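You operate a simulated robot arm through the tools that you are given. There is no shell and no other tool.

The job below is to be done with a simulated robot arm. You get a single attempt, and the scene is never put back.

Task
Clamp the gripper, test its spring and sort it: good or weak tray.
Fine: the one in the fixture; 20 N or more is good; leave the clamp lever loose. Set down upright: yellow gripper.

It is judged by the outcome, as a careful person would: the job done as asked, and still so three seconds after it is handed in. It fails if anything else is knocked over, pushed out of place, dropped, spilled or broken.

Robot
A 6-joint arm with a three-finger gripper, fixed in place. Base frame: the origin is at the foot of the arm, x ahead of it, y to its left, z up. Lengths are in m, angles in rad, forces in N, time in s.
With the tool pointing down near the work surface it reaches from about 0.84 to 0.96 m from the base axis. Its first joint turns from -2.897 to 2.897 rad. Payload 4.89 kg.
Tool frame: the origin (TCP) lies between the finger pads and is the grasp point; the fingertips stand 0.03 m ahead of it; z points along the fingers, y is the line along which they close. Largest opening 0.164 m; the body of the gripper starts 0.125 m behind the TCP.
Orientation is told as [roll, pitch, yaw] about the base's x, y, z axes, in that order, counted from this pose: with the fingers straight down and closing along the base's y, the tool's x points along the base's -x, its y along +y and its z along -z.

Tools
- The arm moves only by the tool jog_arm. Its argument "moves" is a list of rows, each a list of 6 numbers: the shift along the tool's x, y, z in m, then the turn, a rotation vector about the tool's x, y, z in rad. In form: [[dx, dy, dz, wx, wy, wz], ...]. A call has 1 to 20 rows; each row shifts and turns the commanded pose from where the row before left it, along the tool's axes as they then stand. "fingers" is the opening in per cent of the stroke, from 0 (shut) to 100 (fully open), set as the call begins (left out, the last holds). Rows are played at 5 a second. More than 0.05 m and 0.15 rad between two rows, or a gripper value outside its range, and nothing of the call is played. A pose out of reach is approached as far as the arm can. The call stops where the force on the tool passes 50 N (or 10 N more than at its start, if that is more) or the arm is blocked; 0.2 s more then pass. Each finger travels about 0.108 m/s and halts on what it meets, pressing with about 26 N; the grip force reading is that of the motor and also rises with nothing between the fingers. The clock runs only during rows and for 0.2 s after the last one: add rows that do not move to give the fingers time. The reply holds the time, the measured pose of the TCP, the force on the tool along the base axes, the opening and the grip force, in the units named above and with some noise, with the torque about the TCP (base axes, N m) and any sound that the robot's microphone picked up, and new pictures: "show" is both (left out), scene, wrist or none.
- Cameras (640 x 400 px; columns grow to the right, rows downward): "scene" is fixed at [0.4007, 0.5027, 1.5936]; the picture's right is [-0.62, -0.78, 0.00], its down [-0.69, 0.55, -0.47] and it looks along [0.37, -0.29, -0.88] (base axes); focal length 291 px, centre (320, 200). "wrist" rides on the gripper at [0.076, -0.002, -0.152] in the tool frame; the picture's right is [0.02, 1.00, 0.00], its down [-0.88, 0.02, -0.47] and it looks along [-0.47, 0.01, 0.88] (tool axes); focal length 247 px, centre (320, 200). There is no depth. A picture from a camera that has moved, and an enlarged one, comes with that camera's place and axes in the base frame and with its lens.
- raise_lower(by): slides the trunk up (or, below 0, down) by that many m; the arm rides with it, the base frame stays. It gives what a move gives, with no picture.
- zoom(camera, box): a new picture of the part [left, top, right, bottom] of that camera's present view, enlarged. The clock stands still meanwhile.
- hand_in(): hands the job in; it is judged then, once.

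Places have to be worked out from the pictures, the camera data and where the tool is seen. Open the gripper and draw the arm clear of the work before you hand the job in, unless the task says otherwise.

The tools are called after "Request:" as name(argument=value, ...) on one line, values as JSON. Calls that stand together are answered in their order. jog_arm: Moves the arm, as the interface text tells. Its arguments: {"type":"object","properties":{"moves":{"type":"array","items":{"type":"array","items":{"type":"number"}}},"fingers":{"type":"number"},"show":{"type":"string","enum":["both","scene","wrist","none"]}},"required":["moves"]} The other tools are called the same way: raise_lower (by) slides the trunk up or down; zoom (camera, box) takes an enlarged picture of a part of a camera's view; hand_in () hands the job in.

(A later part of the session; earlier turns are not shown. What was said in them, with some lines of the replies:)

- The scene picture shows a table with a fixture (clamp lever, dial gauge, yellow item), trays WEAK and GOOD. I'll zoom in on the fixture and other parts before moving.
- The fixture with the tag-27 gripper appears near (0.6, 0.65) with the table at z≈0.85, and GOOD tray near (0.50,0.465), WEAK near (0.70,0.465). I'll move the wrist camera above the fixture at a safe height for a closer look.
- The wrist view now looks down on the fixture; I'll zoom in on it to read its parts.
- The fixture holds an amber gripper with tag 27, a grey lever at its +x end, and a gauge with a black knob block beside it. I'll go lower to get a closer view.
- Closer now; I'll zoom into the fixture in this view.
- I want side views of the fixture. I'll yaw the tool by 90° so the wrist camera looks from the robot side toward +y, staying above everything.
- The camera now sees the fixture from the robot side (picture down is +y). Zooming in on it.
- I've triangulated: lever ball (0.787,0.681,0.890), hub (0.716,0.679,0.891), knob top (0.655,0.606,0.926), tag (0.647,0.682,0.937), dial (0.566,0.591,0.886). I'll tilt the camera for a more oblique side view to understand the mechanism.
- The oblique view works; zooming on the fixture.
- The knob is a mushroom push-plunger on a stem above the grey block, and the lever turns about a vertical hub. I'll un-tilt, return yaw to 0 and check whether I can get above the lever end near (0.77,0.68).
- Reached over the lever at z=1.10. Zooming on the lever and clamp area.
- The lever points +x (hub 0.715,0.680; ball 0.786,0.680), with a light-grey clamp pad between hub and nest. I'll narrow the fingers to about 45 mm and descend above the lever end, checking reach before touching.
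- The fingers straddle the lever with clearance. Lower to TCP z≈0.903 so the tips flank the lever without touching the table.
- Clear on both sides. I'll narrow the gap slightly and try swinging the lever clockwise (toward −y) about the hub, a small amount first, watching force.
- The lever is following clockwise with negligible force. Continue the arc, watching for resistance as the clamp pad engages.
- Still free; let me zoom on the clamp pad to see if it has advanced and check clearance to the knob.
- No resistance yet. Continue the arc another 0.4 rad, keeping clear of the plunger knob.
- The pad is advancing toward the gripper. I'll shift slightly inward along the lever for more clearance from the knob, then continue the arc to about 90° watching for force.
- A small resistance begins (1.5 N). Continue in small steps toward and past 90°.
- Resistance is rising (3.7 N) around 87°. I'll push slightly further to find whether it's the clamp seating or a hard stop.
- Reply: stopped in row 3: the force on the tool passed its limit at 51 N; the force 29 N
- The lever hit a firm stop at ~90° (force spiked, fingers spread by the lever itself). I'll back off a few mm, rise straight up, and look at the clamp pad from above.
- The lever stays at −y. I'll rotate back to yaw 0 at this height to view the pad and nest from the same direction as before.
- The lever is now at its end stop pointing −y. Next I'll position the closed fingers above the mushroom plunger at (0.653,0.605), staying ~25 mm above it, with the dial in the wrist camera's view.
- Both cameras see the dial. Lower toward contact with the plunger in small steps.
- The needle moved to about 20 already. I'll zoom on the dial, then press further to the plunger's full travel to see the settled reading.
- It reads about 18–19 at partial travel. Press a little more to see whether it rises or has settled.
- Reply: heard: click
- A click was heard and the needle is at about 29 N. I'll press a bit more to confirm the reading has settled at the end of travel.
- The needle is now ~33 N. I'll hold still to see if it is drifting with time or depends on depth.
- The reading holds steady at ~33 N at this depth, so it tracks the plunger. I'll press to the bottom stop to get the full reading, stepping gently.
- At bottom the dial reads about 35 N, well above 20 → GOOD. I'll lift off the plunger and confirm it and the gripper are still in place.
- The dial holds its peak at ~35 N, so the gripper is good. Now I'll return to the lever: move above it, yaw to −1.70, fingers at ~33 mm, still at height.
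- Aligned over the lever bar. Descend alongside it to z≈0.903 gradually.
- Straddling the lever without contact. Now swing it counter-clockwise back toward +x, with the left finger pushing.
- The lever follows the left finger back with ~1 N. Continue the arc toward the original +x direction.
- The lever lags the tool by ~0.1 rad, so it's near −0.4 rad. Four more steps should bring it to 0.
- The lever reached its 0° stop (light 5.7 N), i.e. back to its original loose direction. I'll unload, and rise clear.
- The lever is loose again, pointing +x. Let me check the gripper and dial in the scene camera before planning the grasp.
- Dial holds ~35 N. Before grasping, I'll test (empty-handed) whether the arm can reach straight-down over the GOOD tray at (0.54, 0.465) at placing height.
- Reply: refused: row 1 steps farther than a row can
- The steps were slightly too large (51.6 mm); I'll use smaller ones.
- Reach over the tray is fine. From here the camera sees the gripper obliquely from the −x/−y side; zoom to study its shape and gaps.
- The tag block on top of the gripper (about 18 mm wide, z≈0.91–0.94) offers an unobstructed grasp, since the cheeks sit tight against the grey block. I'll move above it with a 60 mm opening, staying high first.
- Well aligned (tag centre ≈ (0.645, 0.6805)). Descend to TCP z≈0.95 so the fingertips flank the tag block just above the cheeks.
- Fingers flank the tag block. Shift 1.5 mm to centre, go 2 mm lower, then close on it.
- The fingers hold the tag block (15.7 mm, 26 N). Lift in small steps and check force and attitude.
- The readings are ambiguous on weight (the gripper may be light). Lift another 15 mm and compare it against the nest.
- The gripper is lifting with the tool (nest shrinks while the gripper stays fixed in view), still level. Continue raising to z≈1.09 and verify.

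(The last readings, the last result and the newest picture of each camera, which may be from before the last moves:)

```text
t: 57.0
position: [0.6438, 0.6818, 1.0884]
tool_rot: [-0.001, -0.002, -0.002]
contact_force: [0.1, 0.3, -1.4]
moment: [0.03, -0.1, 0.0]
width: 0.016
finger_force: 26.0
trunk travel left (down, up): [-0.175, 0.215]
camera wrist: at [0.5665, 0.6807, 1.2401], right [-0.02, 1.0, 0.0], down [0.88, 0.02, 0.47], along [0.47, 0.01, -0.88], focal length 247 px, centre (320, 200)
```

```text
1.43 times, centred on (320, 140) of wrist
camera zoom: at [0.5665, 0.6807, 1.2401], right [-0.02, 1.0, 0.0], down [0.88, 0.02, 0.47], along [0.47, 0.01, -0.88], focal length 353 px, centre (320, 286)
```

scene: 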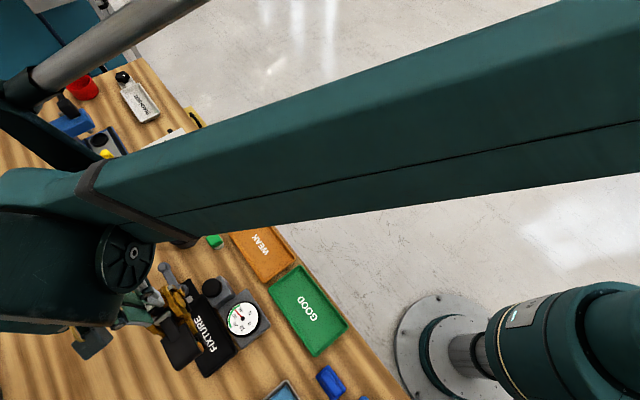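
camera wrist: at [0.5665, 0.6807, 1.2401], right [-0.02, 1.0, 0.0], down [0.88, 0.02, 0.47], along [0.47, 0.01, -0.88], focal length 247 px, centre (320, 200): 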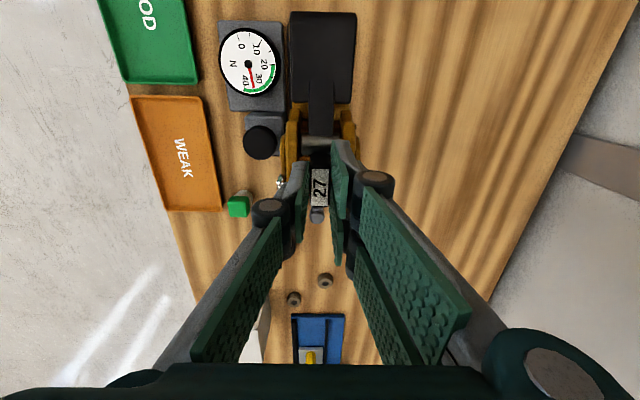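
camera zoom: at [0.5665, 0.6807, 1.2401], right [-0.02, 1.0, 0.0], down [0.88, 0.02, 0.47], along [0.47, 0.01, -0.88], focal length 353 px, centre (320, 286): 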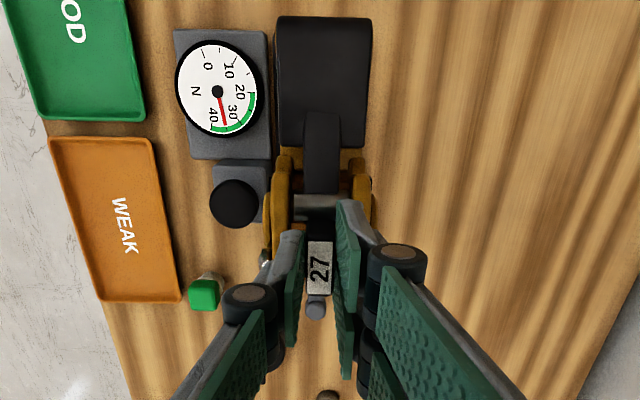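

The gripper is clear of the nest and level. Carry it at this height over the GOOD tray to about (0.5435, 0.463).

Request:
jog_arm(moves=[[0.01003, -0.02188, 0, 0, 0, 0], [0.01433, -0.03126, 0, 0, 0, 0], [0.01433, -0.03126, 0, 0, 0, 0], [0.01433, -0.03126, 0, 0, 0, 0], [0.01433, -0.03126, 0, 0, 0, 0], [0.01433, -0.03126, 0, 0, 0, 0], [0.01003, -0.02188, 0, 0, 0, 0], [0.0086, -0.0188, 0, 0, 0, 0], [0, 0, 0, 0, 0, 0]], show="both")

Request:
zoom(camera="wrist", box=[220, 0, 420, 220])

Request:
zoom(camera="scene", box=[220, 240, 360, 370])

```text
t: 59.0
position: [0.5437, 0.4606, 1.0876]
tool_rot: [-0.001, -0.001, -0.003]
contact_force: [0.2, -0.6, -2.4]
moment: [0.03, -0.08, -0.02]
width: 0.0158
finger_force: 26.1
trunk travel left (down, up): [-0.175, 0.215]
camera wrist: at [0.4668, 0.4604, 1.24], right [-0.02, 1.0, 0.0], down [0.88, 0.02, 0.48], along [0.47, 0.01, -0.88], focal length 247 px, centre (320, 200)
```

scene: 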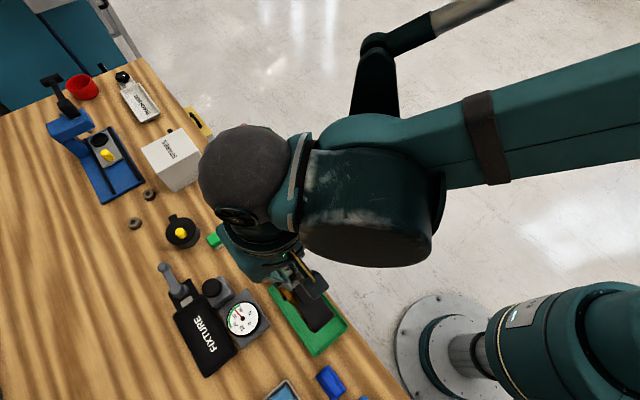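
wrist: 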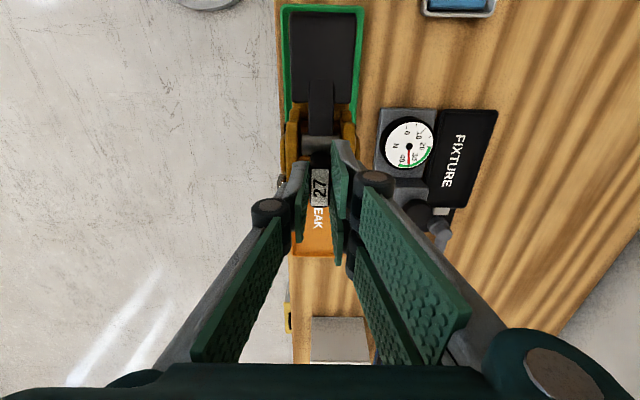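

```text
1.82 times, centred on (320, 110) of wrist
camera zoom: at [0.4668, 0.4604, 1.24], right [-0.02, 1.0, 0.0], down [0.88, 0.02, 0.48], along [0.47, 0.01, -0.88], focal length 449 px, centre (320, 364)
```

zoom: 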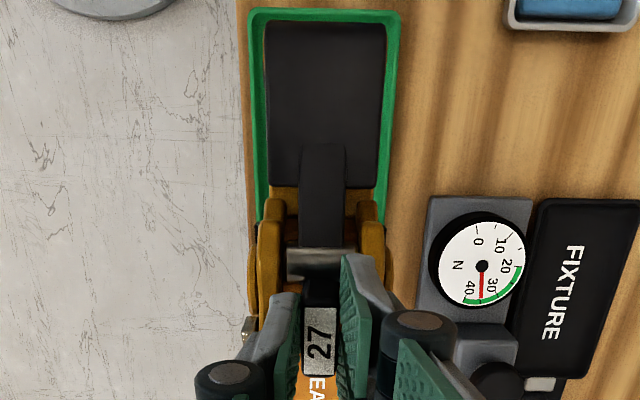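

```text
3.08 times, centred on (290, 305) of scene
camera zoom: at [0.4007, 0.5027, 1.5936], right [-0.62, -0.78, 0.0], down [-0.69, 0.55, -0.47], along [0.37, -0.29, -0.88], focal length 894 px, centre (412, -123)
```

zoom: 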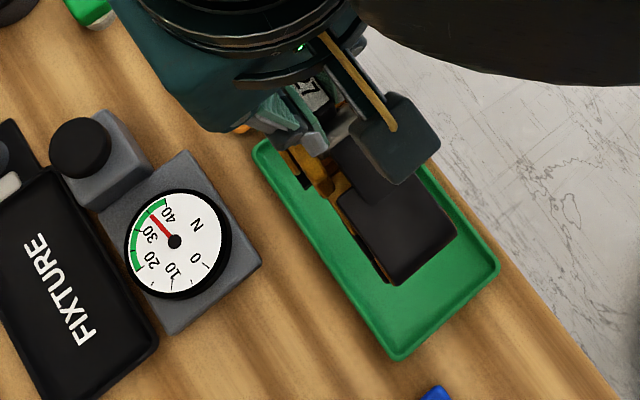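

Aligned with the tray (tray centre ≈ (0.499,0.4625), gripper spanning x≈0.43–0.57). Lower to z≈0.97 first.

Request:
jog_arm(moves=[[0, 0.001, 0.025, 0, 0, 0], [0, 0, 0.03, 0, 0, 0], [0, 0, 0.03, 0, 0, 0], [0, 0, 0.02, 0, 0, 0], [0, 0, 0.012, 0, 0, 0], [0, 0, 0, 0, 0, 0]], show="both")

Request:
zoom(camera="wrist", box=[220, 0, 420, 220])

Request:
zoom(camera="scene", box=[220, 240, 360, 370])

```text
t: 60.4
position: [0.5449, 0.4634, 0.9711]
tool_rot: [0.001, 0.0, -0.001]
contact_force: [0.0, 0.0, -1.6]
moment: [0.02, -0.04, 0.01]
width: 0.0156
finger_force: 25.7
trunk travel left (down, up): [-0.175, 0.215]
camera wrist: at [0.4674, 0.462, 1.1239], right [-0.02, 1.0, 0.0], down [0.88, 0.02, 0.47], along [0.47, 0.01, -0.88], focal length 247 px, centre (320, 200)
```

scene: 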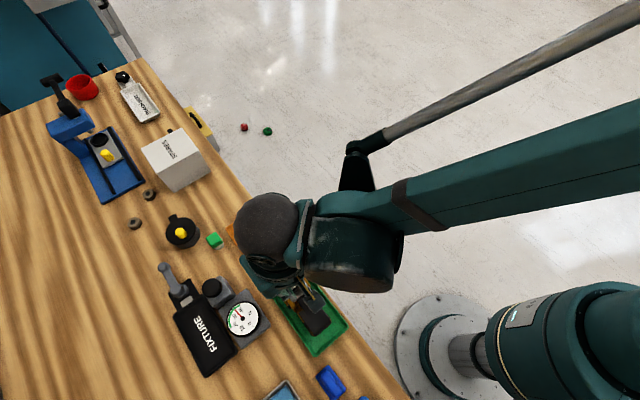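
wrist: 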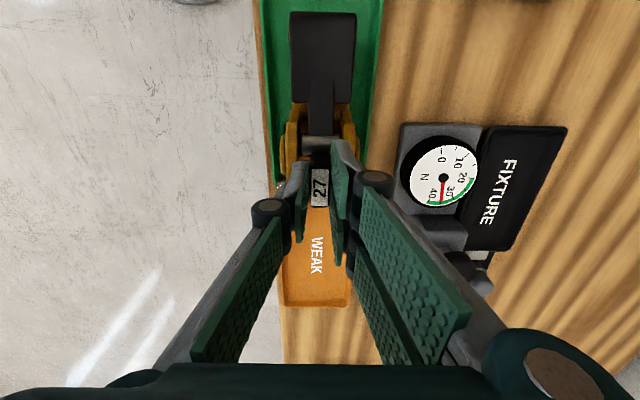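

```text
1.82 times, centred on (320, 110) of wrist
camera zoom: at [0.4674, 0.462, 1.1239], right [-0.02, 1.0, 0.0], down [0.88, 0.02, 0.47], along [0.47, 0.01, -0.88], focal length 449 px, centre (320, 364)
```

zoom: 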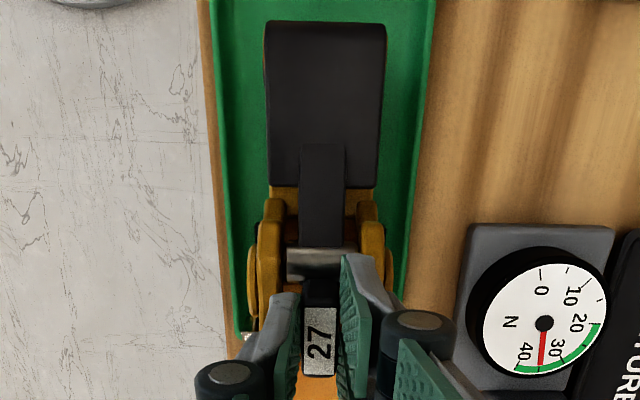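

```text
3.08 times, centred on (290, 305) of scene
camera zoom: at [0.4007, 0.5027, 1.5936], right [-0.62, -0.78, 0.0], down [-0.69, 0.55, -0.47], along [0.37, -0.29, -0.88], focal length 894 px, centre (412, -123)
```

zoom: 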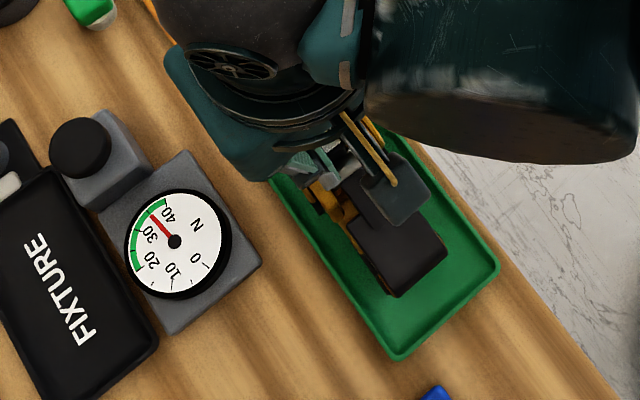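

Position is good, with margin all round inside the tray. Lower to z≈0.953, then I'll feel for the floor in 2 mm steps.

Request:
jog_arm(moves=[[0, 0, 0.006, 0, 0, 0], [0, 0, 0.006, 0, 0, 0], [0, 0, 0.005, 0, 0, 0], [0, 0, 0, 0, 0, 0]], show="none")

Request:
jog_arm(moves=[[0, 0, 0.002, 0, 0, 0], [0, 0, 0.002, 0, 0, 0], [0, 0, 0, 0, 0, 0]], show="wrist")

```text
t: 61.4
position: [0.5434, 0.4624, 0.9548]
tool_rot: [-0.001, -0.005, -0.002]
contact_force: [2.2, -3.6, 25.8]
moment: [-0.11, -0.12, 0.08]
width: 0.016
finger_force: 25.9
trunk travel left (down, up): [-0.175, 0.215]
```

```text
t: 62.1
position: [0.543, 0.4622, 0.9515]
tool_rot: [0.0, -0.002, -0.003]
contact_force: [5.0, 2.3, 25.9]
moment: [0.07, -0.22, 0.06]
width: 0.0156
finger_force: 25.9
trunk travel left (down, up): [-0.175, 0.215]
camera wrist: at [0.4655, 0.4614, 1.1029], right [-0.02, 1.0, 0.0], down [0.88, 0.02, 0.48], along [0.48, 0.01, -0.88], focal length 247 px, centre (320, 200)
```

wrist: 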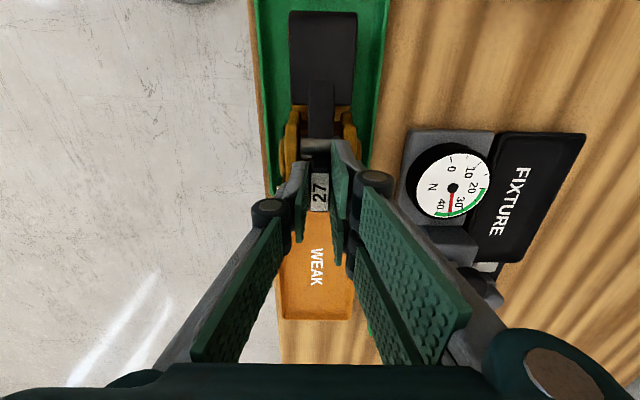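

Contact came a bit earlier than expected (26 N, the fingers slid slightly on the tag). Let me inspect whether the gripper is flat on the tray floor and not on the rim.

Request:
zoom(camera="wrist", box=[230, 0, 410, 220])

Request:
zoom(camera="scene", box=[250, 260, 360, 365])

```text
1.82 times, centred on (320, 110) of wrist
camera zoom: at [0.4655, 0.4614, 1.1029], right [-0.02, 1.0, 0.0], down [0.88, 0.02, 0.48], along [0.48, 0.01, -0.88], focal length 449 px, centre (320, 364)
```

zoom: 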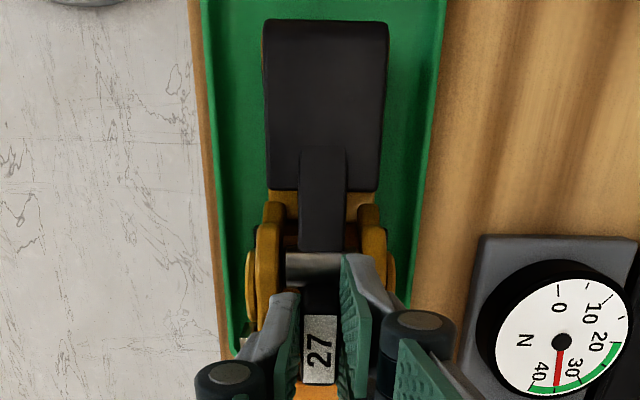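

```text
3.81 times, centred on (305, 312) of scene
camera zoom: at [0.4007, 0.5027, 1.5936], right [-0.62, -0.78, 0.0], down [-0.69, 0.55, -0.47], along [0.37, -0.29, -0.88], focal length 1107 px, centre (377, -229)
```

zoom: 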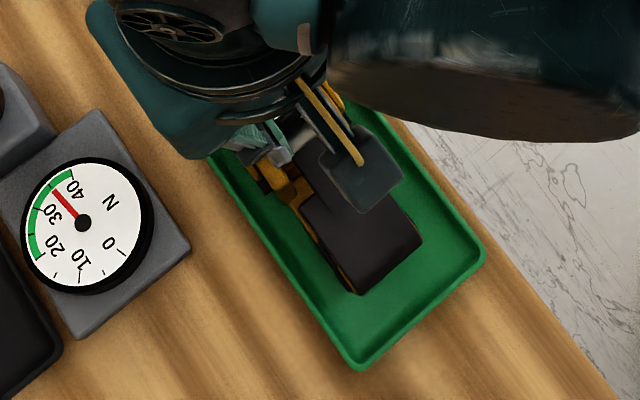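

The gripper sits inside the tray on its floor. I'll open just slightly (≈20 mm) to release the tag without touching the cheeks, then rise straight up.

Request:
jog_arm(moves=[[0, 0, 0, 0, 0, 0], [0, 0, 0, 0, 0, 0], [0, 0, 0, 0, 0, 0]], fingers=12, show="wrist")

Request:
zoom(camera="wrist", box=[230, 0, 410, 220])

```text
t: 63.0
position: [0.5426, 0.4634, 0.9499]
tool_rot: [0.001, -0.002, -0.002]
contact_force: [-0.7, 0.8, -0.2]
moment: [0.0, -0.01, 0.02]
width: 0.0196
finger_force: 0.1
trunk travel left (down, up): [-0.175, 0.215]
camera wrist: at [0.4657, 0.4616, 1.1023], right [-0.02, 1.0, 0.0], down [0.88, 0.02, 0.47], along [0.47, 0.01, -0.88], focal length 247 px, centre (320, 200)
```

wrist: 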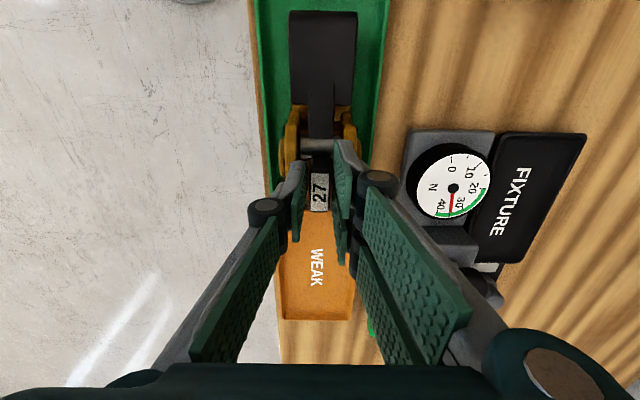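

```text
1.82 times, centred on (320, 110) of wrist
camera zoom: at [0.4657, 0.4616, 1.1023], right [-0.02, 1.0, 0.0], down [0.88, 0.02, 0.47], along [0.47, 0.01, -0.88], focal length 449 px, centre (320, 364)
```

zoom: 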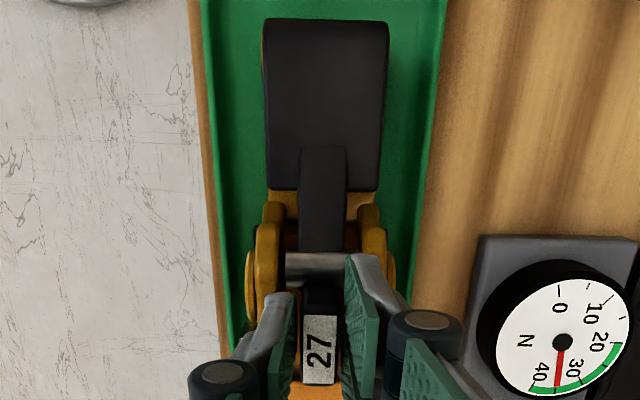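

Released with zero force; the gripper stayed put. Rise straight up slowly.

Request:
jog_arm(moves=[[0, 0, -0.005, 0, 0, 0], [0, 0, -0.01, 0, 0, 0], [0, 0, -0.015, 0, 0, 0], [0, 0, -0.025, 0, 0, 0], [0, 0, -0.03, 0, 0, 0], [0, 0, -0.03, 0, 0, 0], [0, 0, 0, 0, 0, 0]], show="both")

Request:
zoom(camera="wrist", box=[230, 0, 410, 220])

```text
t: 64.5
position: [0.5434, 0.4626, 1.0681]
tool_rot: [-0.001, -0.003, -0.001]
contact_force: [-1.0, -0.5, 0.2]
moment: [0.03, -0.02, 0.0]
width: 0.0197
finger_force: 0.1
trunk travel left (down, up): [-0.175, 0.215]
camera wrist: at [0.4658, 0.4617, 1.219], right [-0.02, 1.0, 0.0], down [0.88, 0.02, 0.48], along [0.47, 0.01, -0.88], focal length 247 px, centre (320, 200)
```

scene: 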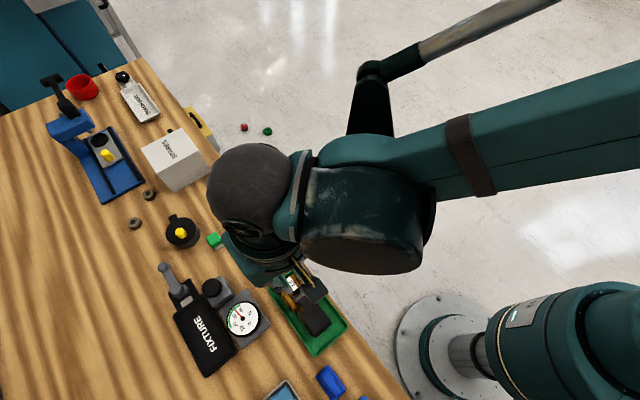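
wrist: 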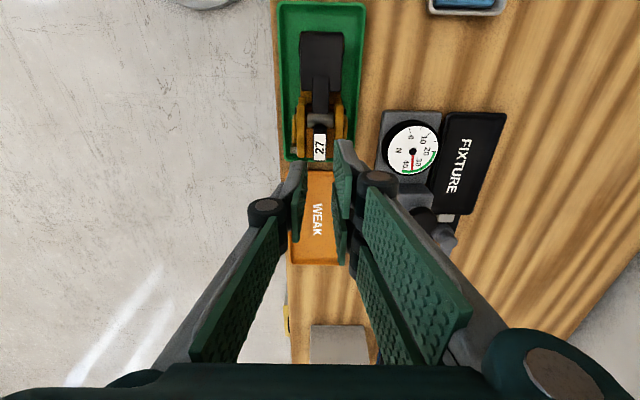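

```text
1.82 times, centred on (320, 110) of wrist
camera zoom: at [0.4658, 0.4617, 1.219], right [-0.02, 1.0, 0.0], down [0.88, 0.02, 0.48], along [0.47, 0.01, -0.88], focal length 449 px, centre (320, 364)
```

zoom: 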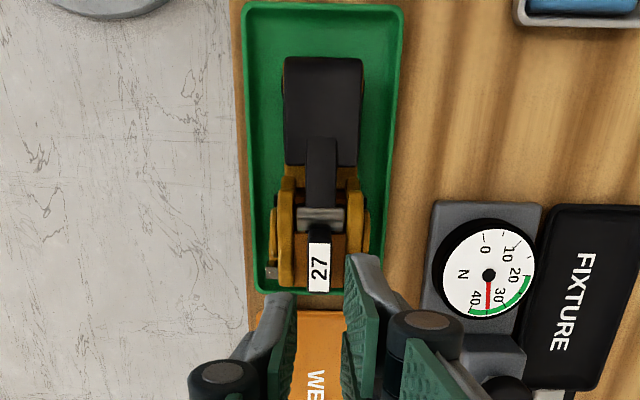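

The gripper stands upright in the GOOD tray. I'll retreat to the start area so both cameras can verify levelness and the rest of the scene.

Request:
jog_arm(moves=[[0, 0, -0.045, 0, 0, 0], [0, 0, -0.045, 0, 0, 0], [0, 0, -0.038, 0, 0, 0], [-0.009, -0.045, 0, 0, 0, 0], [-0.009, -0.045, 0, 0, 0, 0], [-0.009, -0.045, 0, 0, 0, 0], [-0.009, -0.045, 0, 0, 0, 0], [-0.009, -0.045, 0, 0, 0, 0], [0, -0.01, 0, 0, 0, 0], [0, 0, 0, 0, 0, 0]], fingers=60, show="both")

Request:
zoom(camera="scene", box=[220, 220, 370, 370])

Request:
zoom(camera="scene", box=[140, 240, 280, 390])

```text
t: 66.8
position: [0.5872, 0.2254, 1.1947]
tool_rot: [0.0, -0.003, -0.002]
contact_force: [-0.7, 0.5, 0.3]
moment: [0.04, 0.0, 0.03]
width: 0.0985
finger_force: 0.1
trunk travel left (down, up): [-0.175, 0.215]
camera wrist: at [0.5103, 0.2238, 1.3459], right [-0.02, 1.0, 0.0], down [0.88, 0.02, 0.47], along [0.47, 0.01, -0.88], focal length 247 px, centre (320, 200)
```

scene: 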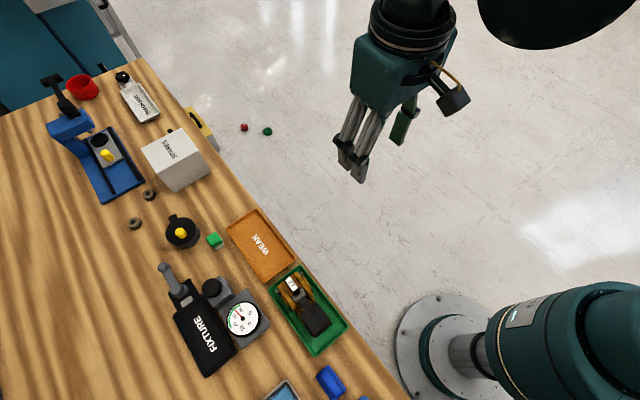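
wrist: 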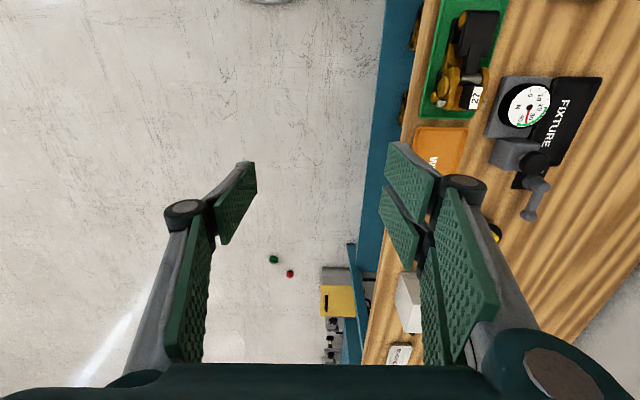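

```text
2.67 times, centred on (295, 295) of scene
camera zoom: at [0.4007, 0.5027, 1.5936], right [-0.62, -0.78, 0.0], down [-0.69, 0.55, -0.47], along [0.37, -0.29, -0.88], focal length 775 px, centre (387, -53)
```

zoom: 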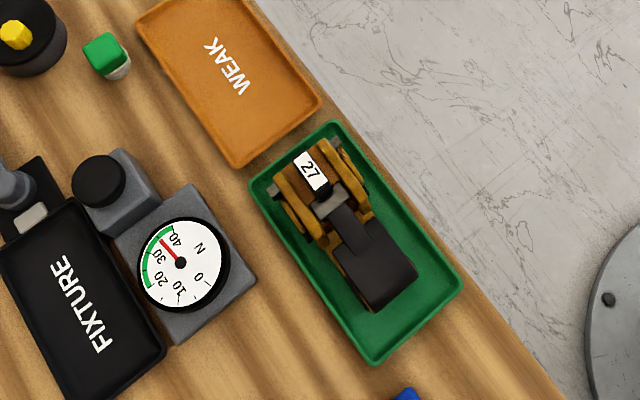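

```text
2.67 times, centred on (210, 315) of scene
camera zoom: at [0.4007, 0.5027, 1.5936], right [-0.62, -0.78, 0.0], down [-0.69, 0.55, -0.47], along [0.37, -0.29, -0.88], focal length 775 px, centre (613, -107)
```

zoom: 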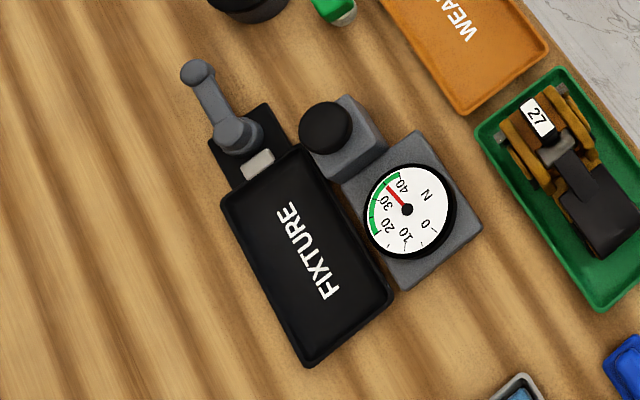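

Everything looks in order; the lever points +x (loose), fixture empty. Let me check the gripper's levelness from the wrist camera's side view.

Request:
zoom(camera="wrist", box=[400, 0, 560, 130])

Request:
zoom(camera="scene", box=[255, 255, 355, 360])

```text
3.08 times, centred on (480, 65) of wrist
camera zoom: at [0.5103, 0.2238, 1.3459], right [-0.02, 1.0, 0.0], down [0.88, 0.02, 0.47], along [0.47, 0.01, -0.88], focal length 760 px, centre (-172, 615)
```

zoom: 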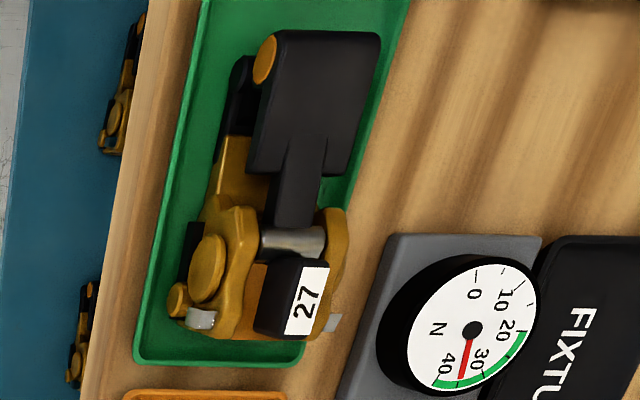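

```text
3.81 times, centred on (305, 308) of scene
camera zoom: at [0.4007, 0.5027, 1.5936], right [-0.62, -0.78, 0.0], down [-0.69, 0.55, -0.47], along [0.37, -0.29, -0.88], focal length 1107 px, centre (377, -210)
```

zoom: 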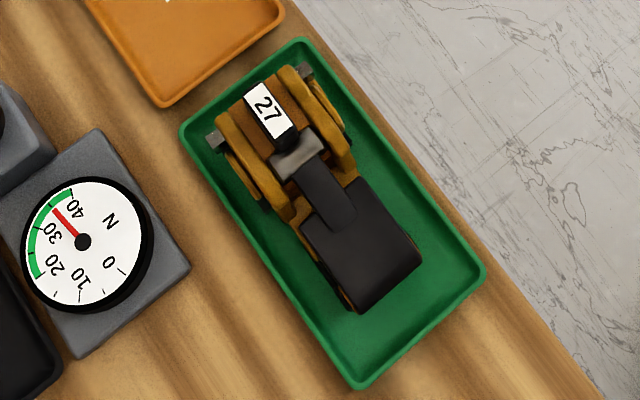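

The gripper rests upright and fully inside the GOOD tray after reading ~35 N (≥20 N). The clamp lever is back at loose, nothing else has moved, and the arm is clear with fingers open, so I'm handing in.

Request:
hand_in()

```text
The job is handed in.
```

The gripper from the fixture (tag 27) tested good and is standing upright in the GOOD tray.

- **Test:** I swung the clamp lever to its end stop and pressed the plunger until it bottomed. The dial read about 35 N and held there, well above the 20 N limit.
- **Lever:** it is back at its original loose position, pointing away from the fixture.
- **Placing:** when I lowered it into the tray it touched down a little earlier than I expected. I pressed about 26 N for a moment and the fingers slid a few millimetres on the tag block. The pictures afterwards show the gripper upright on the tray floor, inside the rim and nearer one end.
- **Surroundings:** nothing else looked moved in the final pictures, and the arm was clear with the fingers open when I handed in.
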